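You operate a simulated robot arm through the tools that you are given. There is no shell and no other tool.

Carry out the task below with a simulated two-armed robot. There is one attempt and no reset: what you move stays moved.

## Task
Move the finished cable to the done tray and latch the slide in.
Fine: wind the handle up and free the latch first; the handle stays up. Where these are worked on the way, their far stop is far enough and under half their travel is too little: grey slide.

The check looks at the end state, three seconds after you hand in, the way a careful person would. Anything else that was tipped, shoved, dropped, spilled or broken makes it a failure.

## Robot
Two 7-joint arms with fingered hands on one trunk that stands fixed in place. Base frame: the origin is at the foot of the trunk, x ahead of it, y to its left, z up. Lengths are in m, angles in rad, forces in N, time in s.
The left shoulder is at [0.05, 0.214, 0.869], the right one opposite. With the tool pointing down near the work surface each hand reaches from about 0.44 to 0.9 m from the base axis, measured 20 degrees to its own side. Payload 3 kg a hand.
The TCP of each hand is the grasp point between the finger pads, 0.026 m short of the fingertips. In the tool frame z runs along the fingers and y along their closing line. The gripper opens to 0.132 m; its body begins 0.073 m behind the TCP. The gripper is a hand of 3 fingers: y runs from the thumb to the fingers, the wrist lies at [0, 0, -0.229] in the tool frame, and closing takes about 1.5 s.
Orientation is told as [roll, pitch, yaw] about the base's x, y, z axes, in that order, counted from this pose: with the fingers straight down and closing along the base's y, the tool's x points along the base's -x, its y along +y and its z along -z.

## Interface
- The arms move only by the tool apply_moves. It takes "left_targets", "right_targets" or both (then of equal length, played together; a hand with none holds still); each is text: rows parted by semicolons, each of 7 numbers parted by spaces: the turn, a rotation vector about the base's x, y, z in rad, then the shift along the base's x, y, z in m, then the opening in per cent of the stroke, from 0 (shut) to 100 (fully open). In form: ax ay az tx ty tz hand; .... A call has 1 to 20 rows; each row shifts and turns the commanded pose from where the row before left it. Each row takes 0.2 s and may step no farther than 0.05 m and 0.15 rad from the row before; otherwise, or with a gripper value out of range, the whole call is refused. A pose out of reach is approached as far as the arm can. The call stops where the force on the tool passes 90 N (or 10 N more than at its start, if that is more) or the arm is blocked; 0.2 s more then pass. Each finger travels about 0.072 m/s and halts on what it meets, pressing with about 33 N; the grip force reading is that of the motor and also rises with nothing between the fingers. The clock runs only during rows and for 0.2 s after the last one: add rows that do not move to give the fingers time. It gives the time, the measured TCP pose, the force on the tool (base axes), the opening and the grip force at its end, in the units of the frame above (readings bear some noise), with the torque about the TCP (base axes, N m) and any sound that the robot's microphone picked up, and new pictures: "pictures" is both (left out), scene, wrist or none (wrist: the cameras of the hands that moved).
- Cameras (640 x 400 px; columns grow to the right, rows downward): "scene" is now at [0.0247, 0.0096, 1.4918]; the picture's right is [-0.07, -1.00, 0.00], its down [-0.71, 0.05, -0.70] and it looks along [0.70, -0.05, -0.71] (base axes); focal length 345 px, centre (320, 200). "left" rides on the left gripper at [-0.062, 0.003, -0.092] in its tool frame; the picture's right is [-0.05, -1.00, 0.00], its down [0.83, -0.04, -0.56] and it looks along [0.55, -0.03, 0.83] (tool axes); focal length 230 px, centre (320, 200). "right" rides on the right gripper at [0.061, 0.003, -0.092] in its tool frame; the picture's right is [-0.05, 1.00, 0.00], its down [-0.83, -0.04, -0.56] and it looks along [-0.55, -0.03, 0.83] (tool axes); focal length 230 px, centre (320, 200). There is no depth. A picture from a camera that has moved, and an enlarged one, comes with that camera's place and axes in the base frame and with its lens. The place of the scene camera against the robot may be out by one fixed shift of up to 0.018 m in any direction.
- grasp_type(shape, hand): the hand has 3 fingers and takes this shape, open, in about a second: jaw (thumb against the fingers, like two jaws); tri (thumb and two fingers); tip (a fingertip pinch); poke (one finger out to press); point (the index stretched); flat (the hand flat); cup (the hand cupped); fist (a fist). The gripper value then closes the fingers along that shape, each until it touches; the sizes above hold for jaw. It gives what a move gives, with no picture.
- aim_head(pan, tilt): turns the head with the scene camera to pan (to the left, within 1.501 rad either way) and tilt (down, from -0.506 to 1.204), counted from straight ahead of the robot. It gives what a move gives, and a new picture of the scene camera.
- enlarge(camera, box): a new picture of the part [left, top, right, bottom] of that camera's present view, enlarged. It takes no simulated time.
- close_job(): hands the job in; it is judged then, once.

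Places have to be worked out from the pictures, the camera data and where the tool is seen. Open the grippers and draw the arms clear of the work before you hand the job in, unless the task says otherwise.

The tools are called as a command line: name --argument value ..., lists and objects as JSON in quotes. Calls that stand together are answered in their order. apply_moves: Moves the arms, as the interface text tells. Its arguments: {"type":"object","properties":{"left_targets":{"type":"string"},"right_targets":{"type":"string"},"pictures":{"type":"string","enum":["both","scene","wrist","none"]}},"required":[]} The other tools are called the same way: grasp_type (shape, hand) gives the hand a shape; aim_head (pan, tilt) turns the head that bears the scene camera; enlarge (camera, box) takes an enlarged picture of a part of a camera's view; close_job () hands the job in.

At the start:

```text
clock: 0.0
left_tool_pos: [0.4925, 0.2063, 1.1494]
left_ee_rot: [0.0, 0.0, 0.089]
left_wrist_force: [-0.6, -0.1, 0.0]
left_wrist_torque: [-0.03, -0.02, 0.01]
left_opening: 0.132
left_finger_force: 0.0
left_shape: jaw
right_tool_pos: [0.6048, -0.1738, 1.0881]
right_ee_rot: [0.001, -0.001, 0.088]
right_wrist_force: [-0.1, 0.3, -0.5]
right_wrist_torque: [0.03, 0.0, -0.01]
right_opening: 0.132
right_finger_force: 0.0
right_shape: jaw
head pan, tilt (commanded): [-0.072, 0.796]
```

scene: 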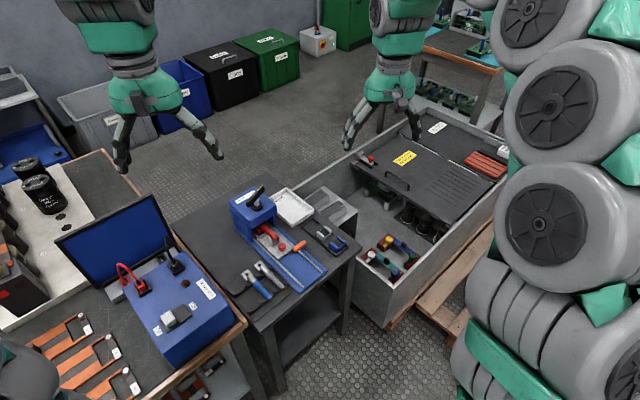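
right: 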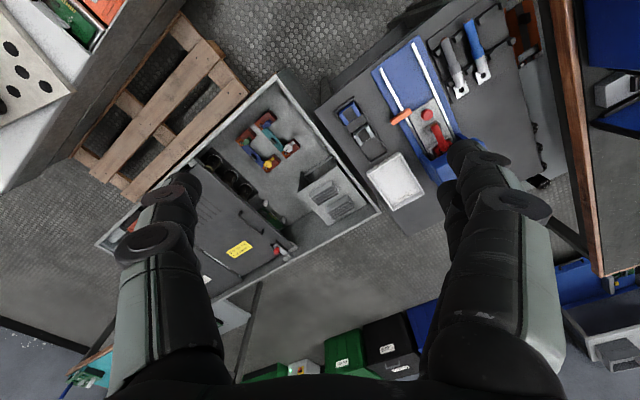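
left: 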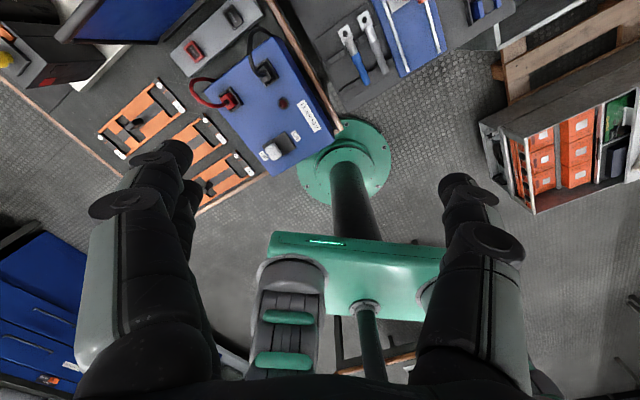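

The scene shows a blue fixture on a small dark table with a red handle, an orange latch-like lever and a tray nearby. I enlarge these areas first to identify the parts.

enlarge --camera "scene" --box '[210, 170, 370, 310]'

enlarge --camera "scene" --box '[0, 200, 260, 400]'

enlarge --camera "right" --box '[310, 20, 570, 220]'

```text
2.86 times, centred on (290, 240) of scene
camera zoom: at [0.0247, 0.0096, 1.4918], right [-0.07, -1.0, 0.0], down [-0.71, 0.05, -0.7], along [0.7, -0.05, -0.71], focal length 986 px, centre (406, 86)
```

zoom: 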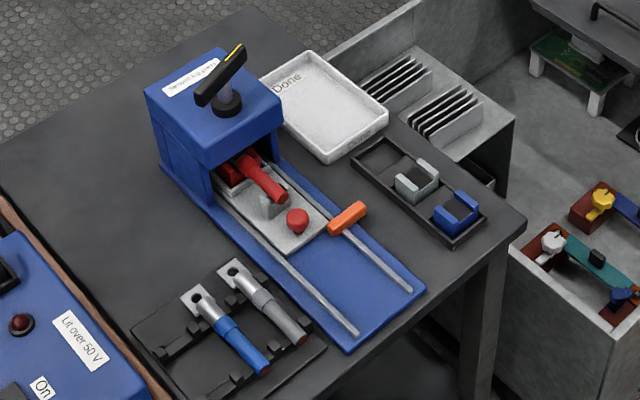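

```text
2.00 times, centred on (130, 300) of scene
camera zoom: at [0.0247, 0.0096, 1.4918], right [-0.07, -1.0, 0.0], down [-0.71, 0.05, -0.7], along [0.7, -0.05, -0.71], focal length 690 px, centre (700, 0)
```

zoom: 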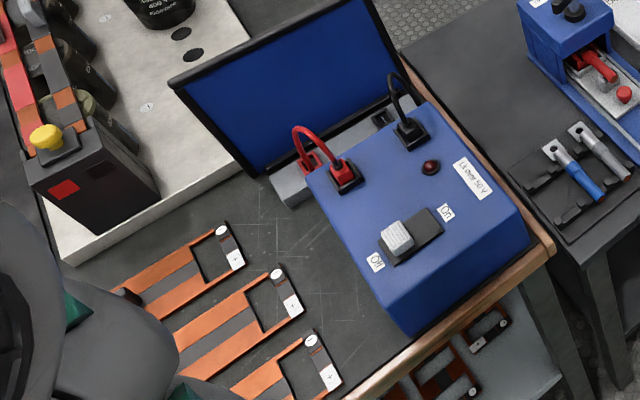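

```text
2.00 times, centred on (440, 120) of right
camera zoom: at [0.545, -0.1773, 1.1814], right [-0.04, 1.0, 0.0], down [0.83, 0.03, 0.56], along [0.55, 0.02, -0.83], focal length 460 px, centre (80, 360)
```

zoom: 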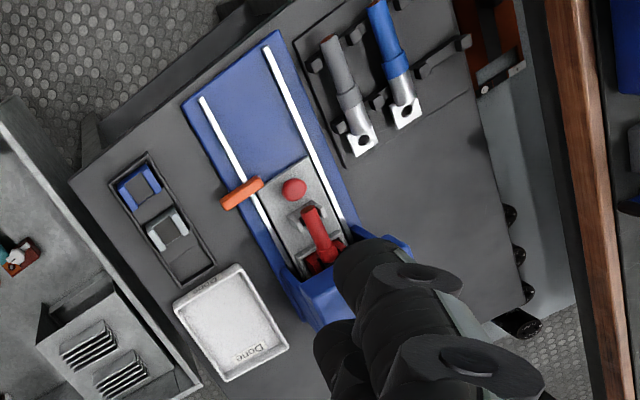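

The press has a black handle on top, a grey slide carrying a red cable piece and a red knob, and an orange latch by the right rail. I zoom in further to understand each part.

enlarge --camera "scene" --box '[225, 175, 295, 219]'

enlarge --camera "scene" --box '[250, 215, 320, 259]'

enlarge --camera "right" --box '[370, 80, 490, 155]'

enlarge --camera "scene" --box '[280, 180, 360, 260]'

```text
9.09 times, centred on (260, 197) of scene
camera zoom: at [0.0247, 0.0096, 1.4918], right [-0.07, -1.0, 0.0], down [-0.71, 0.05, -0.7], along [0.7, -0.05, -0.71], focal length 3136 px, centre (866, 227)
```

zoom: 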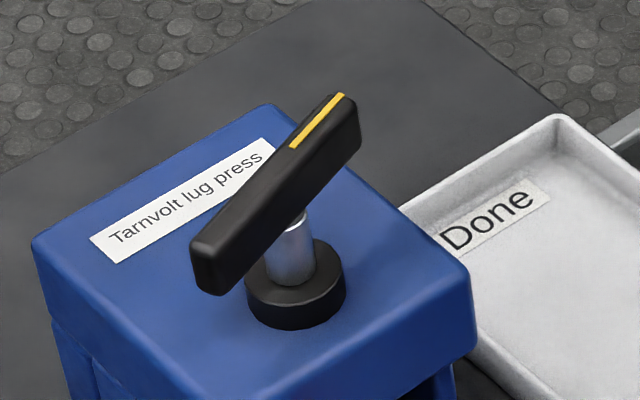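

```text
9.09 times, centred on (285, 237) of scene
camera zoom: at [0.0247, 0.0096, 1.4918], right [-0.07, -1.0, 0.0], down [-0.71, 0.05, -0.7], along [0.7, -0.05, -0.71], focal length 3136 px, centre (638, -136)
```

zoom: 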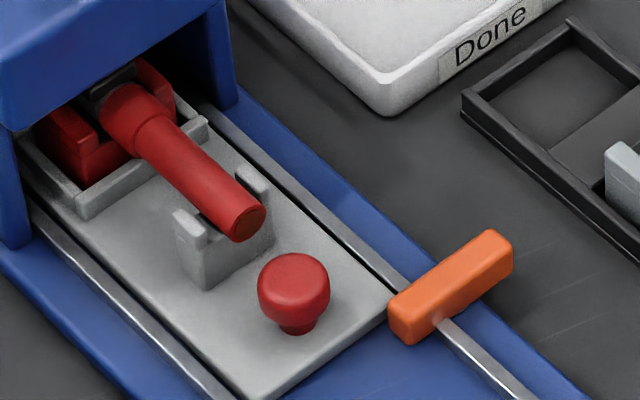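

```text
5.33 times, centred on (430, 118) of right
camera zoom: at [0.545, -0.1773, 1.1814], right [-0.04, 1.0, 0.0], down [0.83, 0.03, 0.56], along [0.55, 0.02, -0.83], focal length 1227 px, centre (-267, 640)
```

zoom: 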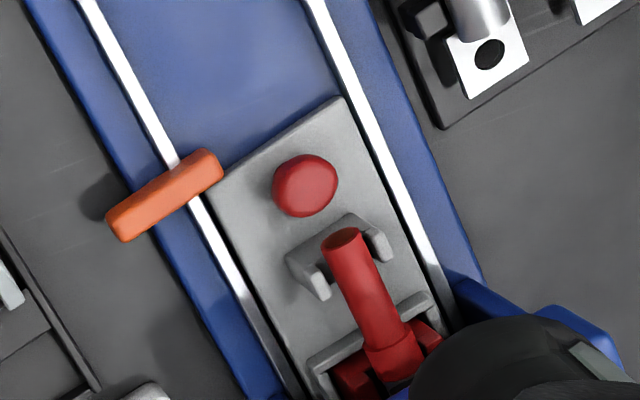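

```text
5.00 times, centred on (320, 220) of scene
camera zoom: at [0.0247, 0.0096, 1.4918], right [-0.07, -1.0, 0.0], down [-0.71, 0.05, -0.7], along [0.7, -0.05, -0.71], focal length 1725 px, centre (320, 100)
```

zoom: 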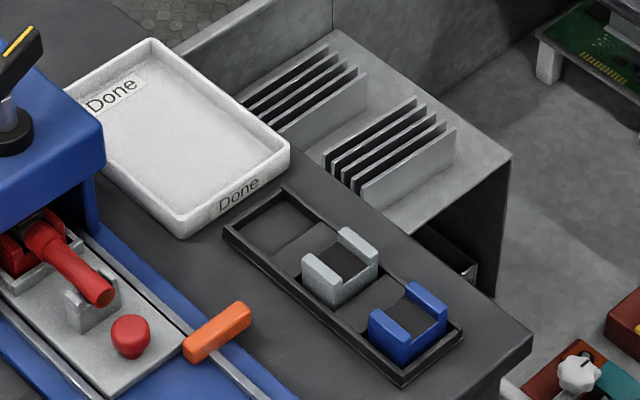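

The cable lies in the red die of a slide that runs toward the robot's right; from scene and right-wrist views I put the knob near (0.667, 0.08, 0.62) and the slide's pull-out direction near (-0.81, -0.59). I move the left hand aside and swing the right wrist camera around to look along the press.

apply_moves --left_targets "0 0 0 -0.005 0.03 0 100; 0 0 0 -0.005 0.03 0 100; 0 0 0 -0.005 0.03 0 100; 0 0 0 -0.005 0.03 0 100; 0 0 0 -0.005 0.03 0 100; 0 0 0 0 0.02 0 100" --right_targets "0 0 0.09 -0.0097 0.0297 -0.0242 100; 0 0 0.09 -0.0097 0.0297 -0.0242 100; 0 0 0.09 -0.0097 0.0297 -0.0242 100; 0 0 0.09 -0.0097 0.0297 -0.0242 100; 0 0 0.09 -0.0097 0.0297 -0.0242 100; 0 0 0.09 -0.0097 0.0297 -0.0242 100" --pictures "both"

```text
clock: 1.4
left_tool_pos: [0.4672, 0.3753, 1.15]
left_ee_rot: [-0.001, -0.004, 0.086]
left_wrist_force: [0.7, -0.1, 0.3]
left_wrist_torque: [0.02, -0.03, 0.0]
left_opening: 0.1319
left_finger_force: 0.1
left_shape: jaw
right_tool_pos: [0.5464, 0.0053, 0.9423]
right_ee_rot: [-0.001, 0.002, 0.63]
right_wrist_force: [-0.8, -0.2, 0.6]
right_wrist_torque: [0.01, -0.02, -0.01]
right_opening: 0.1318
right_finger_force: 0.0
right_shape: jaw
head pan, tilt (commanded): [-0.072, 0.796]
camera scene: at [0.0248, 0.0096, 1.4918], right [-0.07, -1.0, 0.0], down [-0.71, 0.05, -0.7], along [0.7, -0.05, -0.71], focal length 345 px, centre (320, 200)
camera right: at [0.4963, -0.0305, 1.0358], right [-0.55, 0.84, 0.0], down [0.7, 0.46, 0.55], along [0.46, 0.3, -0.83], focal length 230 px, centre (320, 200)
camera left: at [0.5287, 0.3851, 1.2418], right [0.14, -0.99, 0.0], down [-0.82, -0.12, 0.55], along [-0.55, -0.08, -0.83], focal length 230 px, centre (320, 200)
```

scene: 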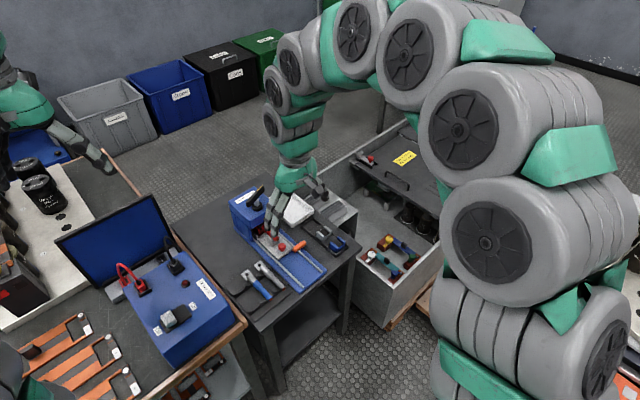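
right: 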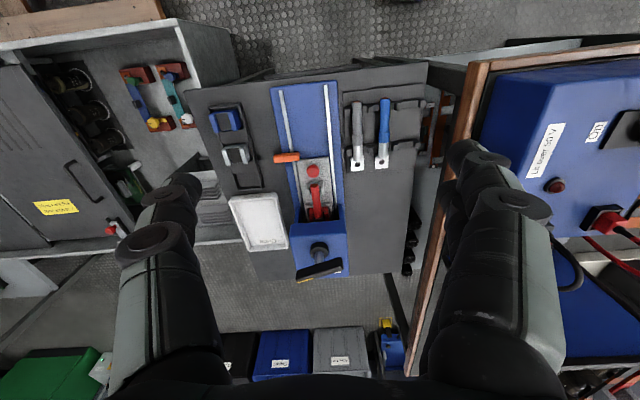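
left: 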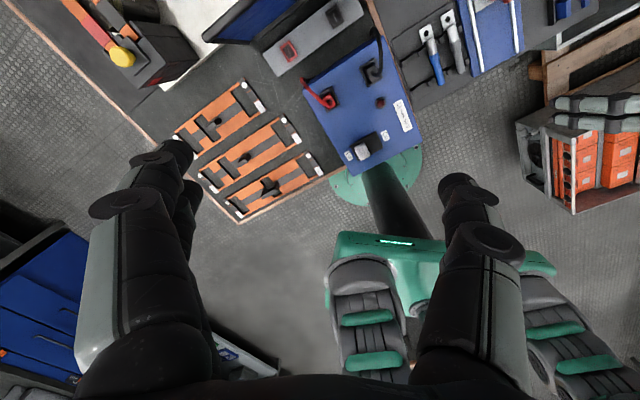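

The wrist view is now aligned with the press (picture down is away from the robot). I enlarge it for exact measurements.

enlarge --camera "right" --box '[220, 70, 420, 195]'

enlarge --camera "right" --box '[220, 170, 420, 295]'

enlarge --camera "right" --box '[268, 140, 364, 200]'

enlarge --camera "right" --box '[272, 190, 368, 290]'

```text
3.20 times, centred on (320, 132) of right
camera zoom: at [0.4963, -0.0305, 1.0358], right [-0.55, 0.84, 0.0], down [0.7, 0.46, 0.55], along [0.46, 0.3, -0.83], focal length 736 px, centre (320, 416)
```

zoom: 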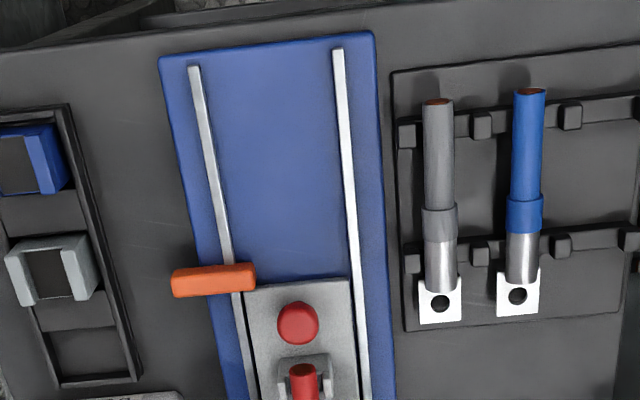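

```text
3.20 times, centred on (320, 232) of right
camera zoom: at [0.4963, -0.0305, 1.0358], right [-0.55, 0.84, 0.0], down [0.7, 0.46, 0.55], along [0.46, 0.3, -0.83], focal length 736 px, centre (320, 96)
```

zoom: 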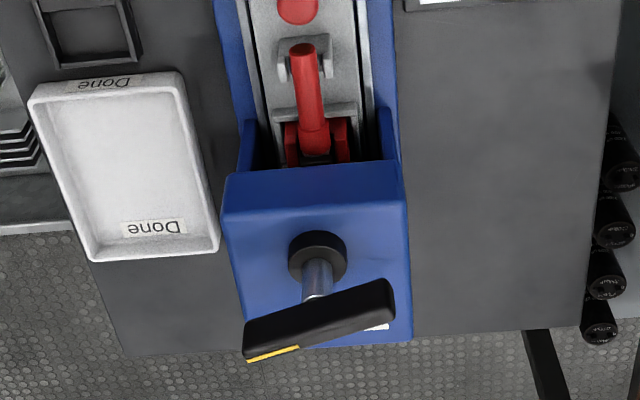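

```text
6.67 times, centred on (316, 170) of right
camera zoom: at [0.4963, -0.0305, 1.0358], right [-0.55, 0.84, 0.0], down [0.7, 0.46, 0.55], along [0.46, 0.3, -0.83], focal length 1534 px, centre (347, 400)
```

zoom: 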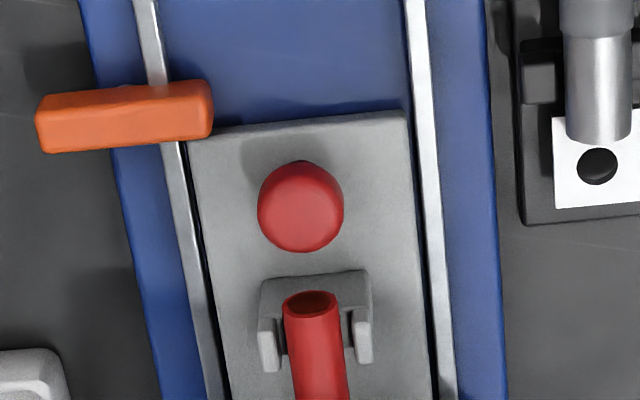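

```text
4.00 times, centred on (320, 240) of right
camera zoom: at [0.4963, -0.0305, 1.0358], right [-0.55, 0.84, 0.0], down [0.7, 0.46, 0.55], along [0.46, 0.3, -0.83], focal length 920 px, centre (320, 40)
```

zoom: 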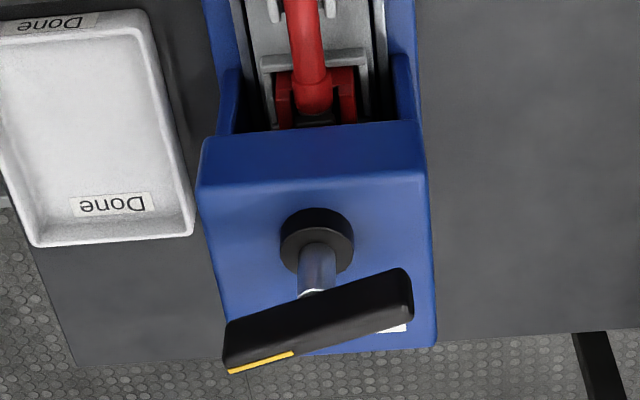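

Triangulating the two wrist views puts the knob at about (0.658, 0.058, 0.657), the handle axis near (0.74, 0.12) and the tray centre near (0.866, 0.045). I lower the right hand 0.12 m for a closer, better-baselined view.

apply_moves --right_targets "0 0 0 0 0 -0.03 100; 0 0 0 0 0 -0.03 100; 0 0 0 0 0 -0.03 100; 0 0 0 0 0 -0.03 100; 0 0 0 0 0 0 100" --pictures "wrist"

enlarge --camera "right" --box '[220, 60, 420, 185]'

enlarge --camera "right" --box '[220, 180, 420, 305]'

```text
clock: 2.6
left_tool_pos: [0.4664, 0.3763, 1.1486]
left_ee_rot: [0.0, 0.001, 0.09]
left_wrist_force: [0.5, 0.2, -0.2]
left_wrist_torque: [0.01, 0.0, 0.03]
left_opening: 0.1318
left_finger_force: 0.2
left_shape: jaw
right_tool_pos: [0.5469, 0.0051, 0.822]
right_ee_rot: [-0.001, 0.001, 0.628]
right_wrist_force: [-0.5, 0.1, 0.0]
right_wrist_torque: [0.0, 0.03, 0.0]
right_opening: 0.1317
right_finger_force: 0.0
right_shape: jaw
head pan, tilt (commanded): [-0.072, 0.796]
camera right: at [0.4965, -0.0301, 0.9157], right [-0.54, 0.84, 0.0], down [0.7, 0.45, 0.56], along [0.47, 0.3, -0.83], focal length 230 px, centre (320, 200)
```

right: 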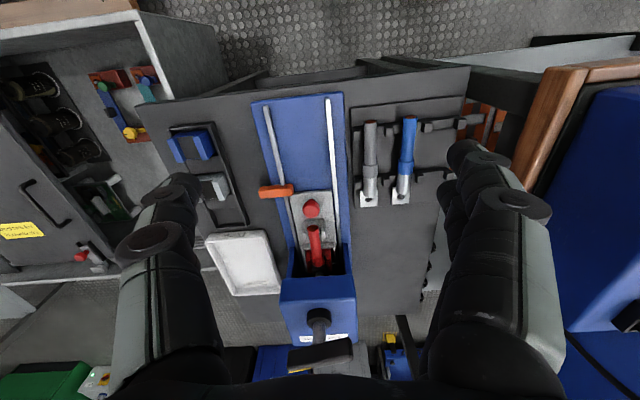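

```text
3.20 times, centred on (320, 122) of right
camera zoom: at [0.4965, -0.0301, 0.9157], right [-0.54, 0.84, 0.0], down [0.7, 0.45, 0.56], along [0.47, 0.3, -0.83], focal length 736 px, centre (320, 448)
```

zoom: 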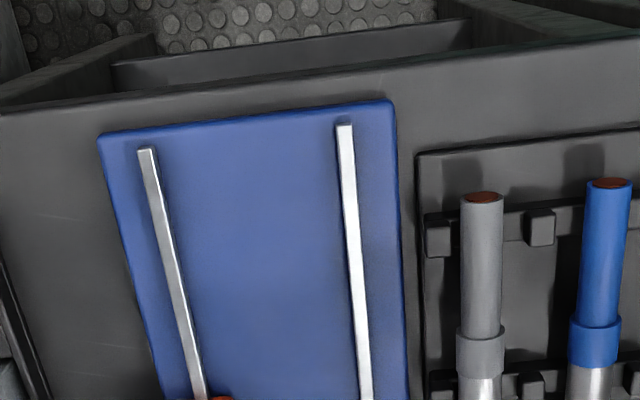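

```text
3.20 times, centred on (320, 242) of right
camera zoom: at [0.4965, -0.0301, 0.9157], right [-0.54, 0.84, 0.0], down [0.7, 0.45, 0.56], along [0.47, 0.3, -0.83], focal length 736 px, centre (320, 64)
```

zoom: 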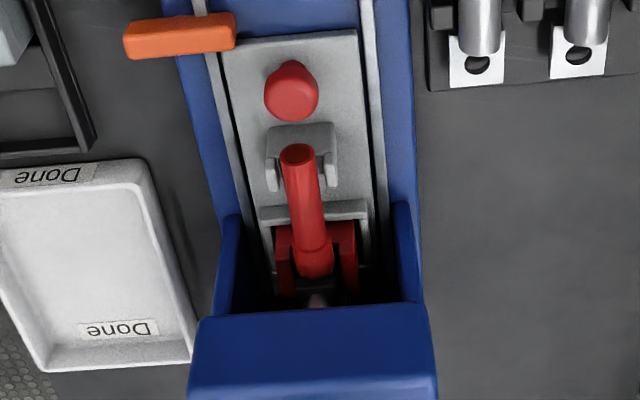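

Comparing the last two wrist views gives the knob at about (0.670, 0.066, 0.64), the handle axis near (0.745, 0.132) with the bar at z≈0.79 pointing along about -32°, and the slide travel about 0.12 m. I draw the right hand back and bring the left hand above the handle with its jaw across the bar (yaw about -0.55).

apply_moves --left_targets "0 0 -0.064 0.0278 -0.0244 -0.0219 100; 0 0 -0.064 0.0278 -0.0244 -0.0219 100; 0 0 -0.064 0.0278 -0.0244 -0.0219 100; 0 0 -0.064 0.0278 -0.0244 -0.0219 100; 0 0 -0.064 0.0278 -0.0244 -0.0219 100; 0 0 -0.064 0.0278 -0.0244 -0.0219 100; 0 0 -0.064 0.0278 -0.0244 -0.0219 100; 0 0 -0.064 0.0278 -0.0244 -0.0219 100; 0 0 -0.064 0.0278 -0.0244 -0.0219 100; 0 0 -0.064 0.0278 -0.0244 -0.0219 100; 0 0 0 0 0 0 100" --right_targets "0 0 0 -0.02 -0.04 0.02 100; 0 0 0 -0.02 -0.04 0.02 100; 0 0 0 -0.02 -0.04 0.02 100; 0 0 0 -0.02 -0.04 0.02 100; 0 0 0 -0.02 -0.04 0.02 100; 0 0 0 0 0 0 100; 0 0 0 0 0 0 100; 0 0 0 0 0 0 100; 0 0 0 0 0 0 100; 0 0 0 0 0 0 100; 0 0 0 0 0 0 100" --pictures "both"

```text
clock: 5.0
left_tool_pos: [0.7447, 0.132, 0.9321]
left_ee_rot: [-0.001, -0.001, -0.552]
left_wrist_force: [0.0, 0.4, -0.4]
left_wrist_torque: [0.01, -0.02, 0.0]
left_opening: 0.132
left_finger_force: 0.1
left_shape: jaw
right_tool_pos: [0.4472, -0.1957, 0.9218]
right_ee_rot: [0.001, 0.0, 0.629]
right_wrist_force: [-0.7, 0.1, -1.0]
right_wrist_torque: [0.0, -0.03, 0.02]
right_opening: 0.1322
right_finger_force: 0.0
right_shape: jaw
head pan, tilt (commanded): [-0.072, 0.796]
camera scene: at [0.0247, 0.0096, 1.4918], right [-0.07, -1.0, 0.0], down [-0.71, 0.05, -0.7], along [0.7, -0.05, -0.71], focal length 345 px, centre (320, 200)
camera right: at [0.3956, -0.2313, 1.0159], right [-0.55, 0.84, 0.0], down [0.7, 0.45, 0.56], along [0.47, 0.3, -0.83], focal length 230 px, centre (320, 200)
camera left: at [0.8004, 0.1024, 1.0237], right [-0.48, -0.88, 0.0], down [-0.73, 0.4, 0.56], along [-0.49, 0.27, -0.83], focal length 230 px, centre (320, 200)
```

scene: 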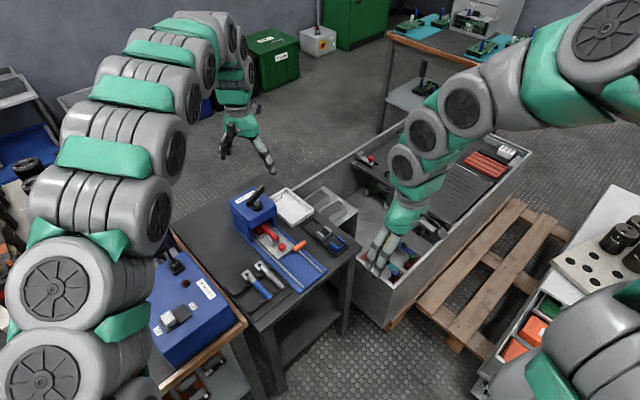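
right: 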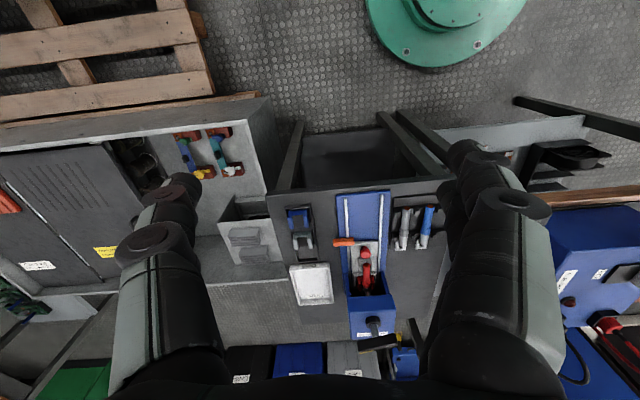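
left: 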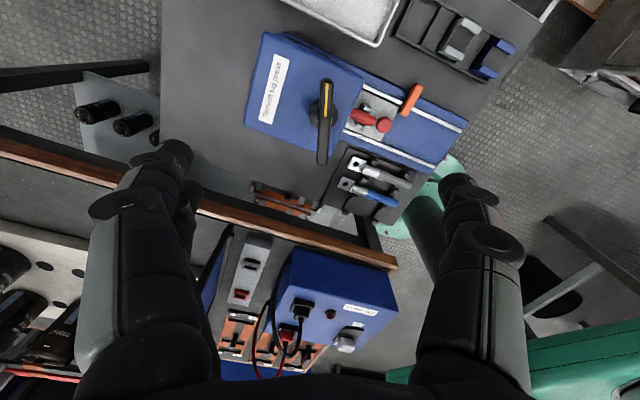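

The left wrist camera shows the bar running nearly straight down the picture, so yaw is right. I enlarge to find the bar's centre against the tool.

enlarge --camera "left" --box '[260, 60, 420, 180]'

enlarge --camera "left" --box '[370, 60, 450, 150]'

enlarge --camera "right" --box '[300, 180, 440, 290]'

```text
3.33 times, centred on (340, 120) of left
camera zoom: at [0.8004, 0.1024, 1.0237], right [-0.48, -0.88, 0.0], down [-0.73, 0.4, 0.56], along [-0.49, 0.27, -0.83], focal length 767 px, centre (253, 467)
```

zoom: 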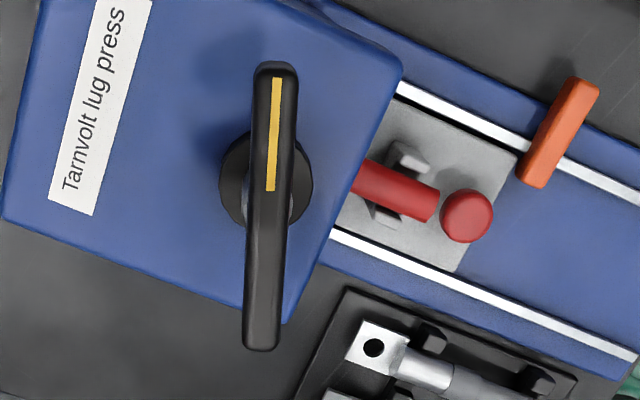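

```text
4.44 times, centred on (410, 105) of left
camera zoom: at [0.8004, 0.1024, 1.0237], right [-0.48, -0.88, 0.0], down [-0.73, 0.4, 0.56], along [-0.49, 0.27, -0.83], focal length 1022 px, centre (-80, 622)
```

zoom: 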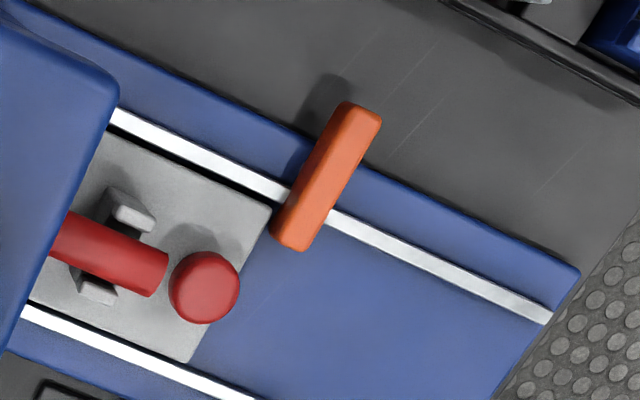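

```text
3.64 times, centred on (370, 235) of right
camera zoom: at [0.3956, -0.2313, 1.0159], right [-0.55, 0.84, 0.0], down [0.7, 0.45, 0.56], along [0.47, 0.3, -0.83], focal length 837 px, centre (138, 73)
```

zoom: 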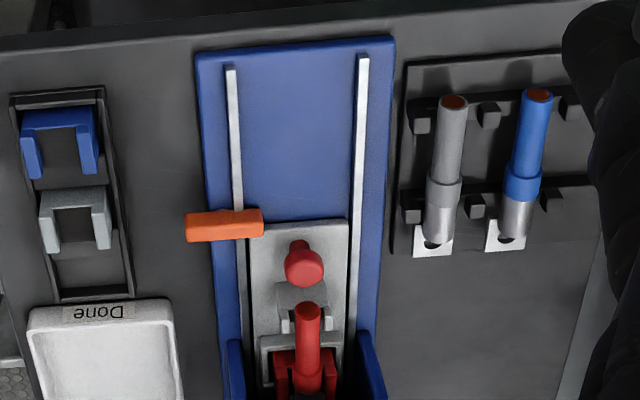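

The bar is aligned with the tool and its centre sits about 5 mm to the tool's -y side; I shift by that and lower to just above bar height, fingers open.

apply_moves --left_targets "0 0 0 -0.001 -0.005 -0.03 100; 0 0 0 0 0 -0.035 100; 0 0 0 0 0 -0.035 100; 0 0 0 0 0 -0.03 100; 0 0 0 0 0 0 100" --pictures "both"

enlarge --camera "left" --box '[220, 60, 420, 200]'

enlarge --camera "right" --box '[320, 220, 480, 360]'

enlarge --camera "scene" --box '[200, 140, 320, 260]'

```text
clock: 6.2
left_tool_pos: [0.7426, 0.1269, 0.8019]
left_ee_rot: [-0.002, 0.001, -0.552]
left_wrist_force: [0.3, 0.4, 0.4]
left_wrist_torque: [0.0, 0.01, -0.02]
left_opening: 0.132
left_finger_force: 0.1
left_shape: jaw
right_tool_pos: [0.4462, -0.1965, 0.922]
right_ee_rot: [0.001, 0.0, 0.626]
right_wrist_force: [-0.1, 0.2, -0.7]
right_wrist_torque: [0.06, 0.0, 0.0]
right_opening: 0.132
right_finger_force: 0.0
right_shape: jaw
head pan, tilt (commanded): [-0.072, 0.796]
camera scene: at [0.0247, 0.0096, 1.4918], right [-0.07, -1.0, 0.0], down [-0.71, 0.05, -0.7], along [0.7, -0.05, -0.71], focal length 345 px, centre (320, 200)
camera left: at [0.7988, 0.0977, 0.8928], right [-0.48, -0.88, 0.0], down [-0.73, 0.4, 0.56], along [-0.49, 0.27, -0.83], focal length 230 px, centre (320, 200)
```

scene: 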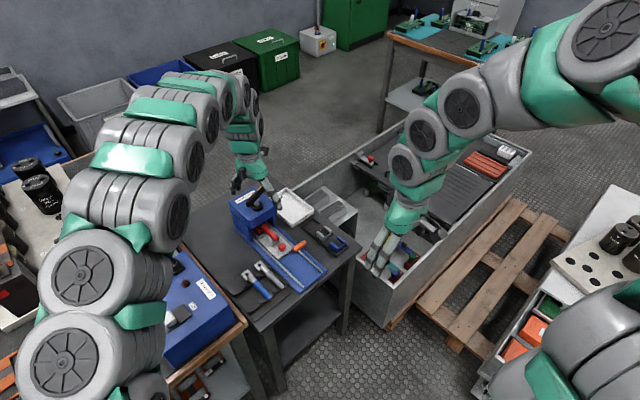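
left: 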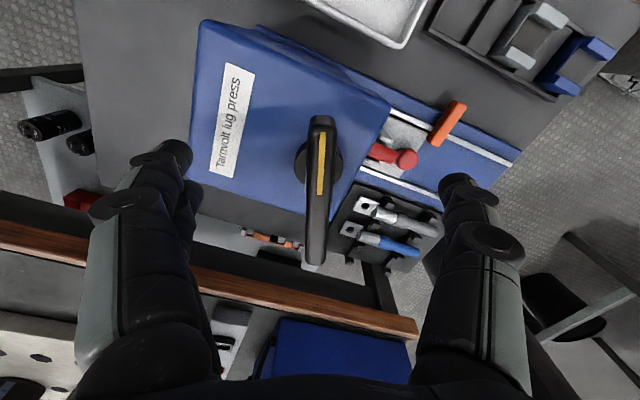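

```text
2.86 times, centred on (320, 130) of left
camera zoom: at [0.7988, 0.0977, 0.8928], right [-0.48, -0.88, 0.0], down [-0.73, 0.4, 0.56], along [-0.49, 0.27, -0.83], focal length 657 px, centre (320, 400)
```

zoom: 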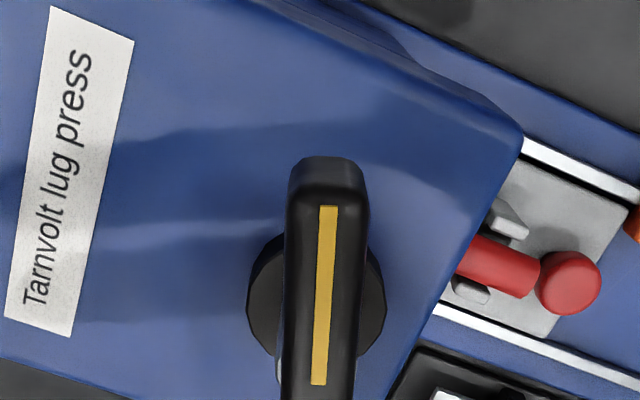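

```text
2.86 times, centred on (400, 290) of right
camera zoom: at [0.3956, -0.2313, 1.0159], right [-0.55, 0.84, 0.0], down [0.7, 0.45, 0.56], along [0.47, 0.3, -0.83], focal length 657 px, centre (91, -57)
```

zoom: 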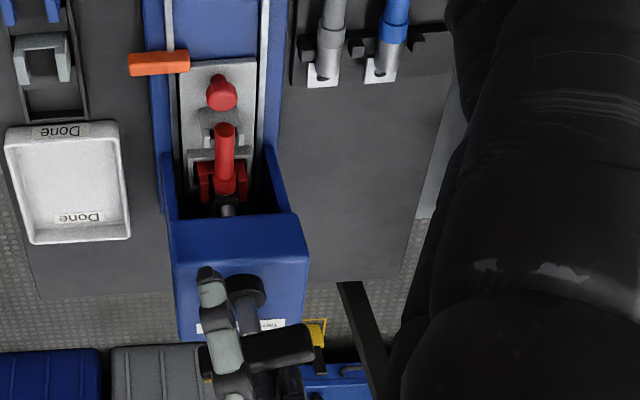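

```text
3.33 times, centred on (260, 200) of scene
camera zoom: at [0.0247, 0.0096, 1.4918], right [-0.07, -1.0, 0.0], down [-0.71, 0.05, -0.7], along [0.7, -0.05, -0.71], focal length 1150 px, centre (520, 200)
```

zoom: 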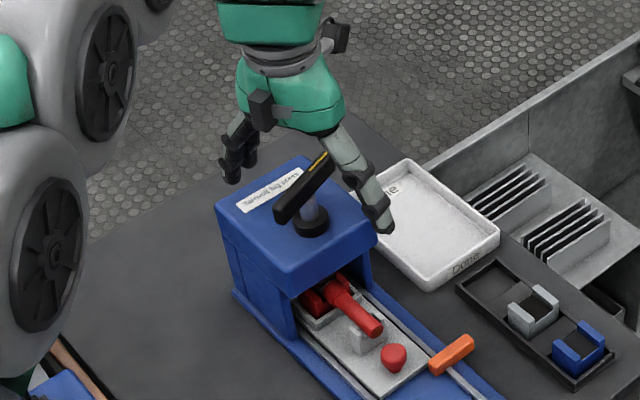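

The fingers straddle the bar (bar top near z≈0.795, aligned in y). I lower 15 mm so the pads sit on the bar and close the jaw.

apply_moves --left_targets "0 0 0 0 0 -0.015 100; 0 0 0 0 0 0 60; 0 0 0 0 0 0 30; 0 0 0 0 0 0 0; 0 0 0 0 0 0 0; 0 0 0 0 0 0 0; 0 0 0 0 0 0 0; 0 0 0 0 0 0 0; 0 0 0 0 0 0 0; 0 0 0 0 0 0 0" --pictures "both"

enlarge --camera "scene" --box '[210, 140, 310, 240]'

enlarge --camera "right" --box '[320, 240, 460, 360]'

```text
clock: 8.4
left_tool_pos: [0.7429, 0.1257, 0.7854]
left_ee_rot: [0.0, 0.0, -0.553]
left_wrist_force: [-0.1, -3.4, -10.2]
left_wrist_torque: [-0.13, 0.15, 0.04]
left_opening: 0.0011
left_finger_force: 33.0
left_shape: jaw
right_tool_pos: [0.4467, -0.1971, 0.922]
right_ee_rot: [0.002, -0.001, 0.627]
right_wrist_force: [-0.8, 0.8, 0.7]
right_wrist_torque: [-0.02, -0.03, 0.02]
right_opening: 0.1318
right_finger_force: 0.0
right_shape: jaw
head pan, tilt (commanded): [-0.072, 0.796]
camera scene: at [0.0249, 0.0096, 1.4918], right [-0.07, -1.0, 0.0], down [-0.71, 0.05, -0.7], along [0.7, -0.05, -0.71], focal length 345 px, centre (320, 200)
camera left: at [0.7986, 0.0974, 0.8779], right [-0.48, -0.88, 0.0], down [-0.73, 0.4, 0.56], along [-0.49, 0.27, -0.83], focal length 230 px, centre (320, 200)
```

scene: 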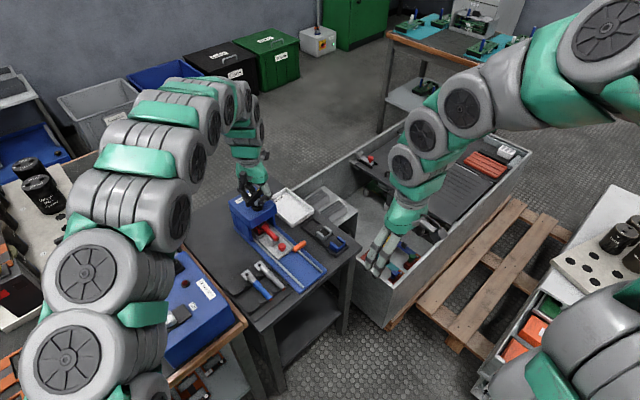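
left: 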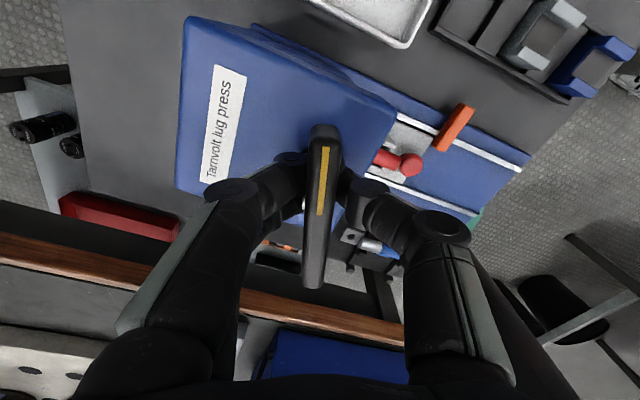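

```text
4.00 times, centred on (260, 190) of scene
camera zoom: at [0.0249, 0.0096, 1.4918], right [-0.07, -1.0, 0.0], down [-0.71, 0.05, -0.7], along [0.7, -0.05, -0.71], focal length 1380 px, centre (560, 240)
```

zoom: 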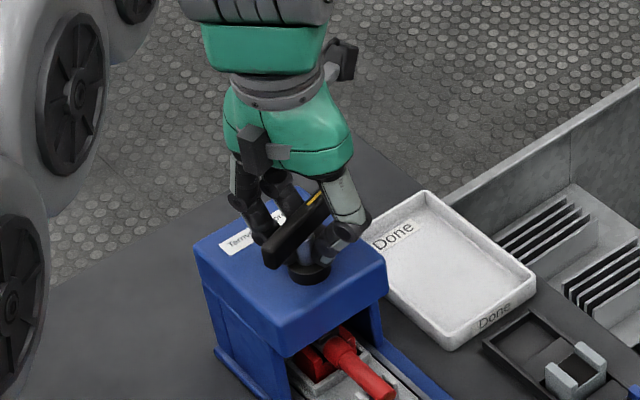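

```text
3.33 times, centred on (390, 300) of right
camera zoom: at [0.3957, -0.2314, 1.0159], right [-0.55, 0.84, 0.0], down [0.7, 0.45, 0.56], along [0.47, 0.3, -0.83], focal length 767 px, centre (87, -133)
```

zoom: 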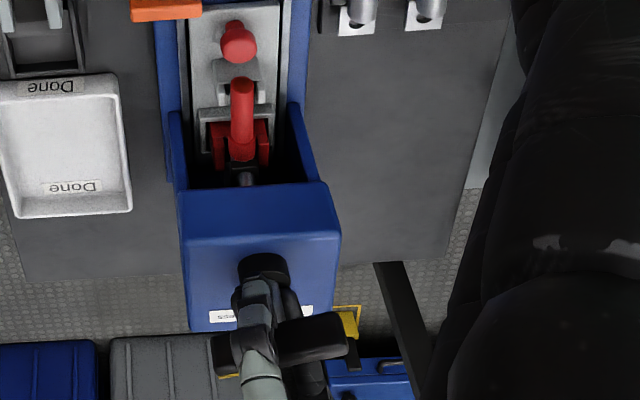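

The opening reads 0.001, so the fingers have closed underneath the bar rather than on it. I reopen, raise 15 mm and close again on the bar itself.

apply_moves --left_targets "0 0 0 0 0 0 30; 0 0 0 0 0 0 50; 0 0 0 0 0 0 50; 0 0 0 0 0 0.015 50; 0 0 0 0 0 0 25; 0 0 0 0 0 0 0; 0 0 0 0 0 0 0; 0 0 0 0 0 0 0; 0 0 0 0 0 0 0; 0 0 0 0 0 0 0" --pictures "both"

enlarge --camera "scene" --box '[220, 150, 300, 230]'

enlarge --camera "left" --box '[220, 100, 420, 300]'

```text
clock: 10.6
left_tool_pos: [0.743, 0.1268, 0.8012]
left_ee_rot: [0.0, 0.0, -0.551]
left_wrist_force: [4.0, -2.8, -8.0]
left_wrist_torque: [-0.08, -0.08, 0.05]
left_opening: 0.0077
left_finger_force: 32.7
left_shape: jaw
right_tool_pos: [0.4473, -0.1966, 0.9232]
right_ee_rot: [0.0, 0.0, 0.627]
right_wrist_force: [0.4, -0.3, -0.1]
right_wrist_torque: [0.02, 0.02, 0.01]
right_opening: 0.1321
right_finger_force: 0.0
right_shape: jaw
head pan, tilt (commanded): [-0.072, 0.796]
camera scene: at [0.0249, 0.0096, 1.4918], right [-0.07, -1.0, 0.0], down [-0.71, 0.05, -0.7], along [0.7, -0.05, -0.71], focal length 345 px, centre (320, 200)
camera left: at [0.7986, 0.0975, 0.8932], right [-0.48, -0.88, 0.0], down [-0.73, 0.4, 0.56], along [-0.49, 0.27, -0.83], focal length 230 px, centre (320, 200)
```

scene: 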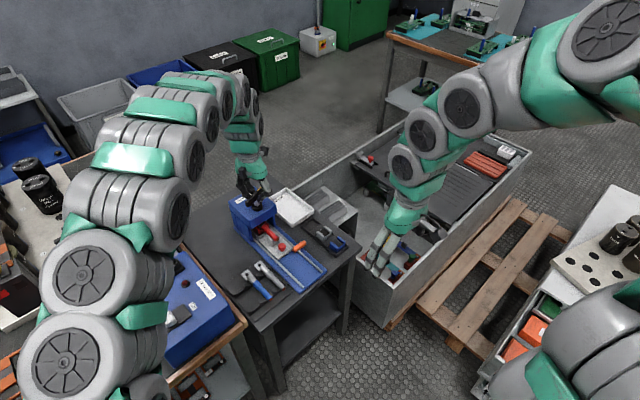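
left: 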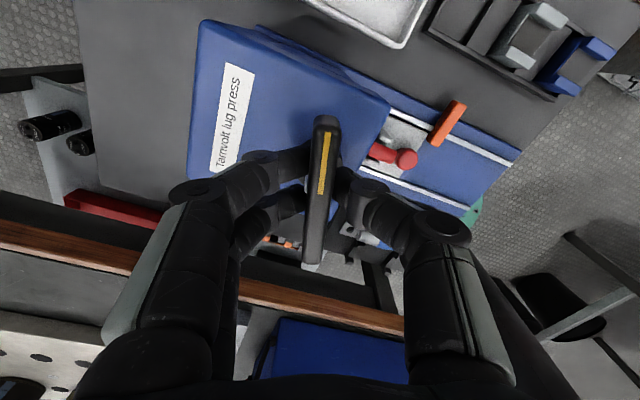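

```text
5.00 times, centred on (260, 190) of scene
camera zoom: at [0.0249, 0.0096, 1.4918], right [-0.07, -1.0, 0.0], down [-0.71, 0.05, -0.7], along [0.7, -0.05, -0.71], focal length 1725 px, centre (620, 250)
```

zoom: 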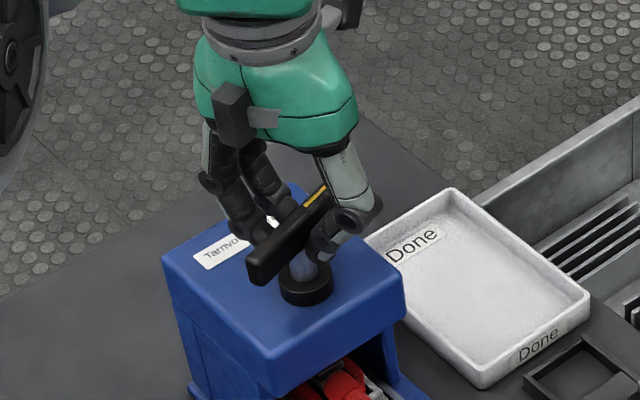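

```text
2.00 times, centred on (320, 200) of left
camera zoom: at [0.7986, 0.0975, 0.8932], right [-0.48, -0.88, 0.0], down [-0.73, 0.4, 0.56], along [-0.49, 0.27, -0.83], focal length 460 px, centre (320, 200)
```

zoom: 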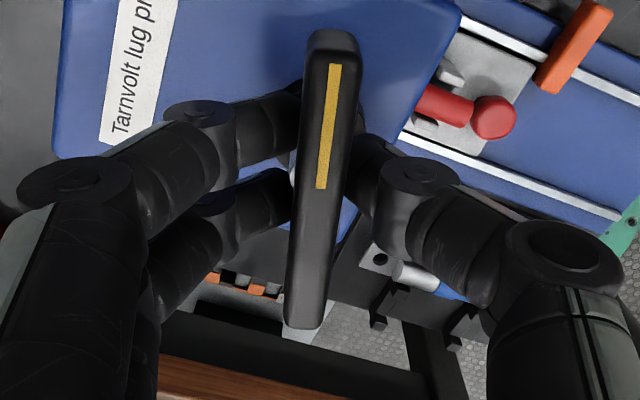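

Opening 0.008 with a downward pull suggests the tips grip the bar's lower edge. I reopen slightly, raise another 10 mm and regrip.

apply_moves --left_targets "0 0 0 0 0 0 30; 0 0 0 0 0 0 30; 0 0 0 0 0 0.01 30; 0 0 0 0 0 0 15; 0 0 0 0 0 0 0; 0 0 0 0 0 0 0; 0 0 0 0 0 0 0; 0 0 0 0 0 0 0; 0 0 0 0 0 0 0" --pictures "wrist"

enlarge --camera "scene" --box '[220, 150, 300, 230]'

enlarge --camera "left" --box '[220, 100, 420, 300]'

```text
clock: 12.6
left_tool_pos: [0.7448, 0.1275, 0.8109]
left_ee_rot: [0.0, -0.001, -0.551]
left_wrist_force: [-0.1, 1.2, -2.7]
left_wrist_torque: [0.03, 0.0, 0.0]
left_opening: 0.0066
left_finger_force: 33.3
left_shape: jaw
right_tool_pos: [0.4468, -0.1966, 0.9222]
right_ee_rot: [-0.001, 0.001, 0.629]
right_wrist_force: [0.1, 0.6, 0.3]
right_wrist_torque: [0.05, 0.01, 0.0]
right_opening: 0.132
right_finger_force: 0.1
right_shape: jaw
head pan, tilt (commanded): [-0.072, 0.796]
camera left: at [0.7986, 0.0975, 0.9033], right [-0.48, -0.88, 0.0], down [-0.73, 0.4, 0.56], along [-0.49, 0.27, -0.83], focal length 230 px, centre (320, 200)
```

left: 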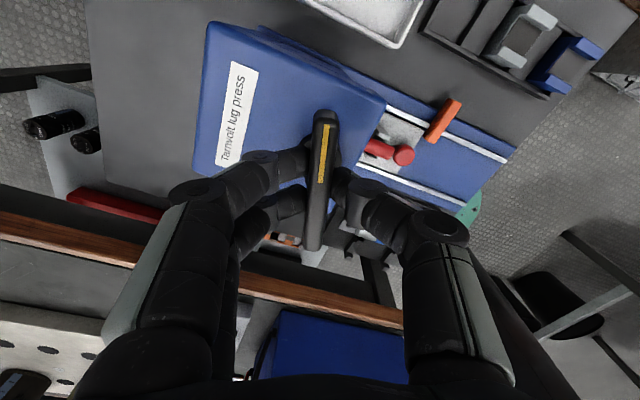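

```text
5.00 times, centred on (260, 190) of scene
camera zoom: at [0.0248, 0.0097, 1.4918], right [-0.07, -1.0, 0.0], down [-0.71, 0.05, -0.7], along [0.7, -0.05, -0.71], focal length 1725 px, centre (620, 250)
```

zoom: 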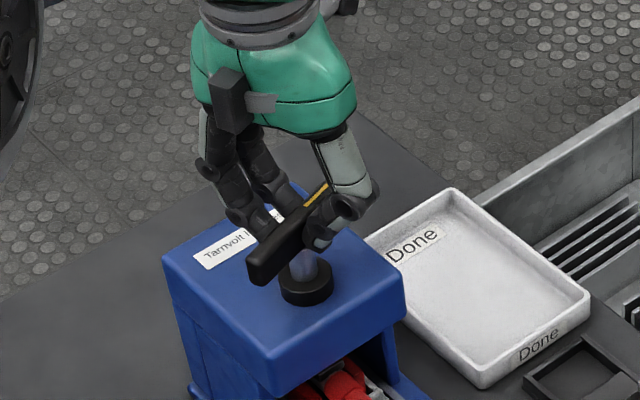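

```text
2.00 times, centred on (320, 200) of left
camera zoom: at [0.7986, 0.0975, 0.9033], right [-0.48, -0.88, 0.0], down [-0.73, 0.4, 0.56], along [-0.49, 0.27, -0.83], focal length 460 px, centre (320, 200)
```

zoom: 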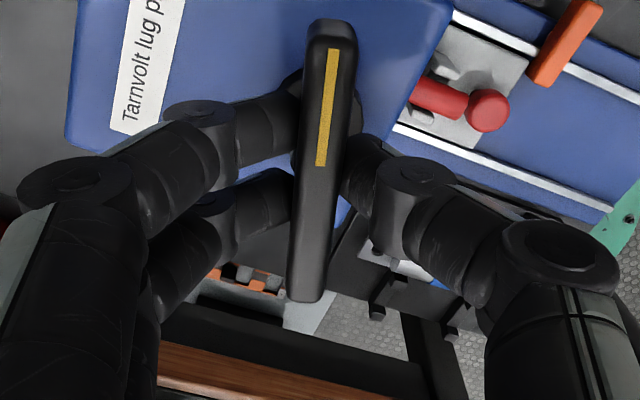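

The pads now hold the bar cleanly with little wrench. I test a counter-clockwise turn of 0.3 rad about the handle axis and read the torque and lift.

apply_moves --left_targets "0 0 0.1 0 0 0 0; 0 0 0.1 0 0 0 0; 0 0 0.1 0 0 0 0; 0 0 0 0 0 0 0" --pictures "wrist"

enlarge --camera "scene" --box '[220, 150, 300, 230]'

```text
clock: 13.6
left_tool_pos: [0.7442, 0.1281, 0.8107]
left_ee_rot: [-0.001, -0.001, -0.252]
left_wrist_force: [4.3, 2.8, -4.1]
left_wrist_torque: [0.09, -0.06, -0.06]
left_opening: 0.0069
left_finger_force: 33.2
left_shape: jaw
right_tool_pos: [0.4453, -0.196, 0.9225]
right_ee_rot: [0.0, 0.001, 0.628]
right_wrist_force: [0.3, 0.0, 0.2]
right_wrist_torque: [-0.02, 0.01, 0.0]
right_opening: 0.1322
right_finger_force: 0.0
right_shape: jaw
head pan, tilt (commanded): [-0.072, 0.796]
camera left: at [0.8053, 0.1155, 0.9034], right [-0.2, -0.98, 0.0], down [-0.82, 0.16, 0.56], along [-0.54, 0.11, -0.83], focal length 230 px, centre (320, 200)
```

left: 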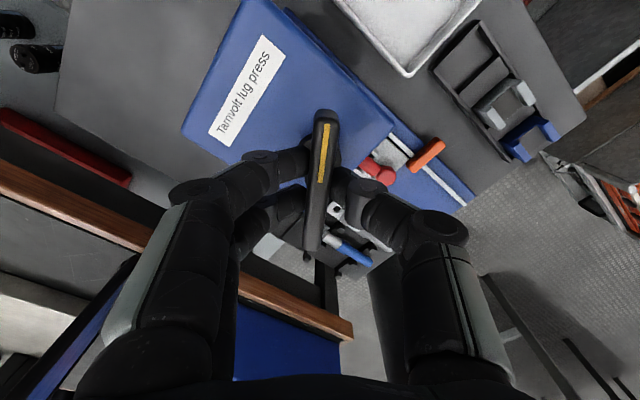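

```text
5.00 times, centred on (260, 190) of scene
camera zoom: at [0.0249, 0.0097, 1.4918], right [-0.07, -1.0, 0.0], down [-0.71, 0.05, -0.7], along [0.7, -0.05, -0.71], focal length 1725 px, centre (620, 250)
```

zoom: 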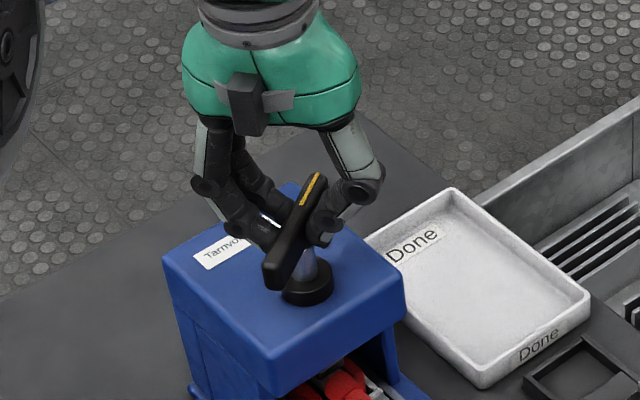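

The handle turns easily with the hand. I continue counter-clockwise by 0.7 rad and compare the ram in the right wrist view.

apply_moves --left_targets "0 0 0.12 0 0 0 0; 0 0 0.12 0 0 0 0; 0 0 0.12 0 0 0 0; 0 0 0.12 0 0 0 0; 0 0 0.12 0 0 0 0; 0 0 0.1 0 0 0 0; 0 0 0 0 0 0 0" --pictures "wrist"

enlarge --camera "scene" --box '[220, 150, 300, 230]'

enlarge --camera "right" --box '[320, 220, 440, 360]'

```text
clock: 15.2
left_tool_pos: [0.7443, 0.1278, 0.8106]
left_ee_rot: [0.0, 0.001, 0.451]
left_wrist_force: [13.2, 19.2, -1.7]
left_wrist_torque: [0.39, -0.17, -0.11]
left_opening: 0.0066
left_finger_force: 32.6
left_shape: jaw
right_tool_pos: [0.4472, -0.1976, 0.9233]
right_ee_rot: [0.001, -0.001, 0.629]
right_wrist_force: [-0.1, 0.0, 0.2]
right_wrist_torque: [0.0, 0.0, 0.02]
right_opening: 0.1318
right_finger_force: 0.0
right_shape: jaw
head pan, tilt (commanded): [-0.072, 0.796]
camera left: at [0.7992, 0.1582, 0.9034], right [0.48, -0.88, 0.0], down [-0.73, -0.4, 0.55], along [-0.49, -0.27, -0.83], focal length 230 px, centre (320, 200)
```

left: 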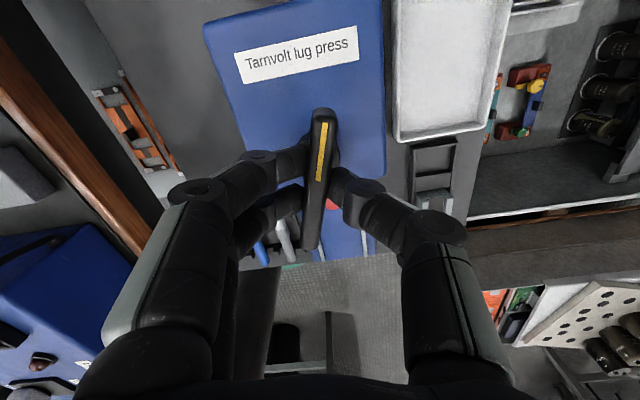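

```text
5.00 times, centred on (260, 190) of scene
camera zoom: at [0.0249, 0.0099, 1.4918], right [-0.07, -1.0, 0.0], down [-0.71, 0.05, -0.7], along [0.7, -0.05, -0.71], focal length 1725 px, centre (620, 250)
```

zoom: 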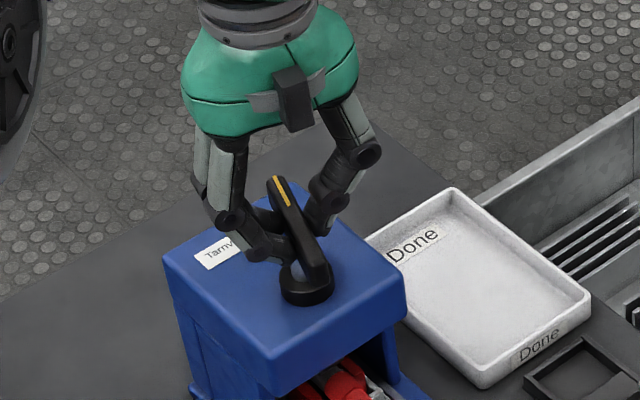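

```text
2.86 times, centred on (380, 290) of right
camera zoom: at [0.3959, -0.2309, 1.0159], right [-0.55, 0.84, 0.0], down [0.7, 0.45, 0.56], along [0.47, 0.3, -0.83], focal length 657 px, centre (149, -57)
```

zoom: 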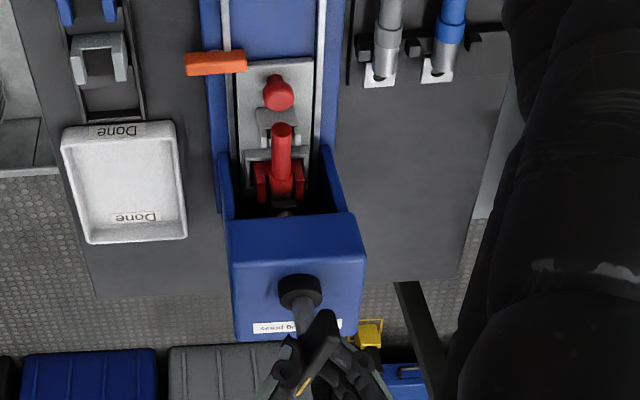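

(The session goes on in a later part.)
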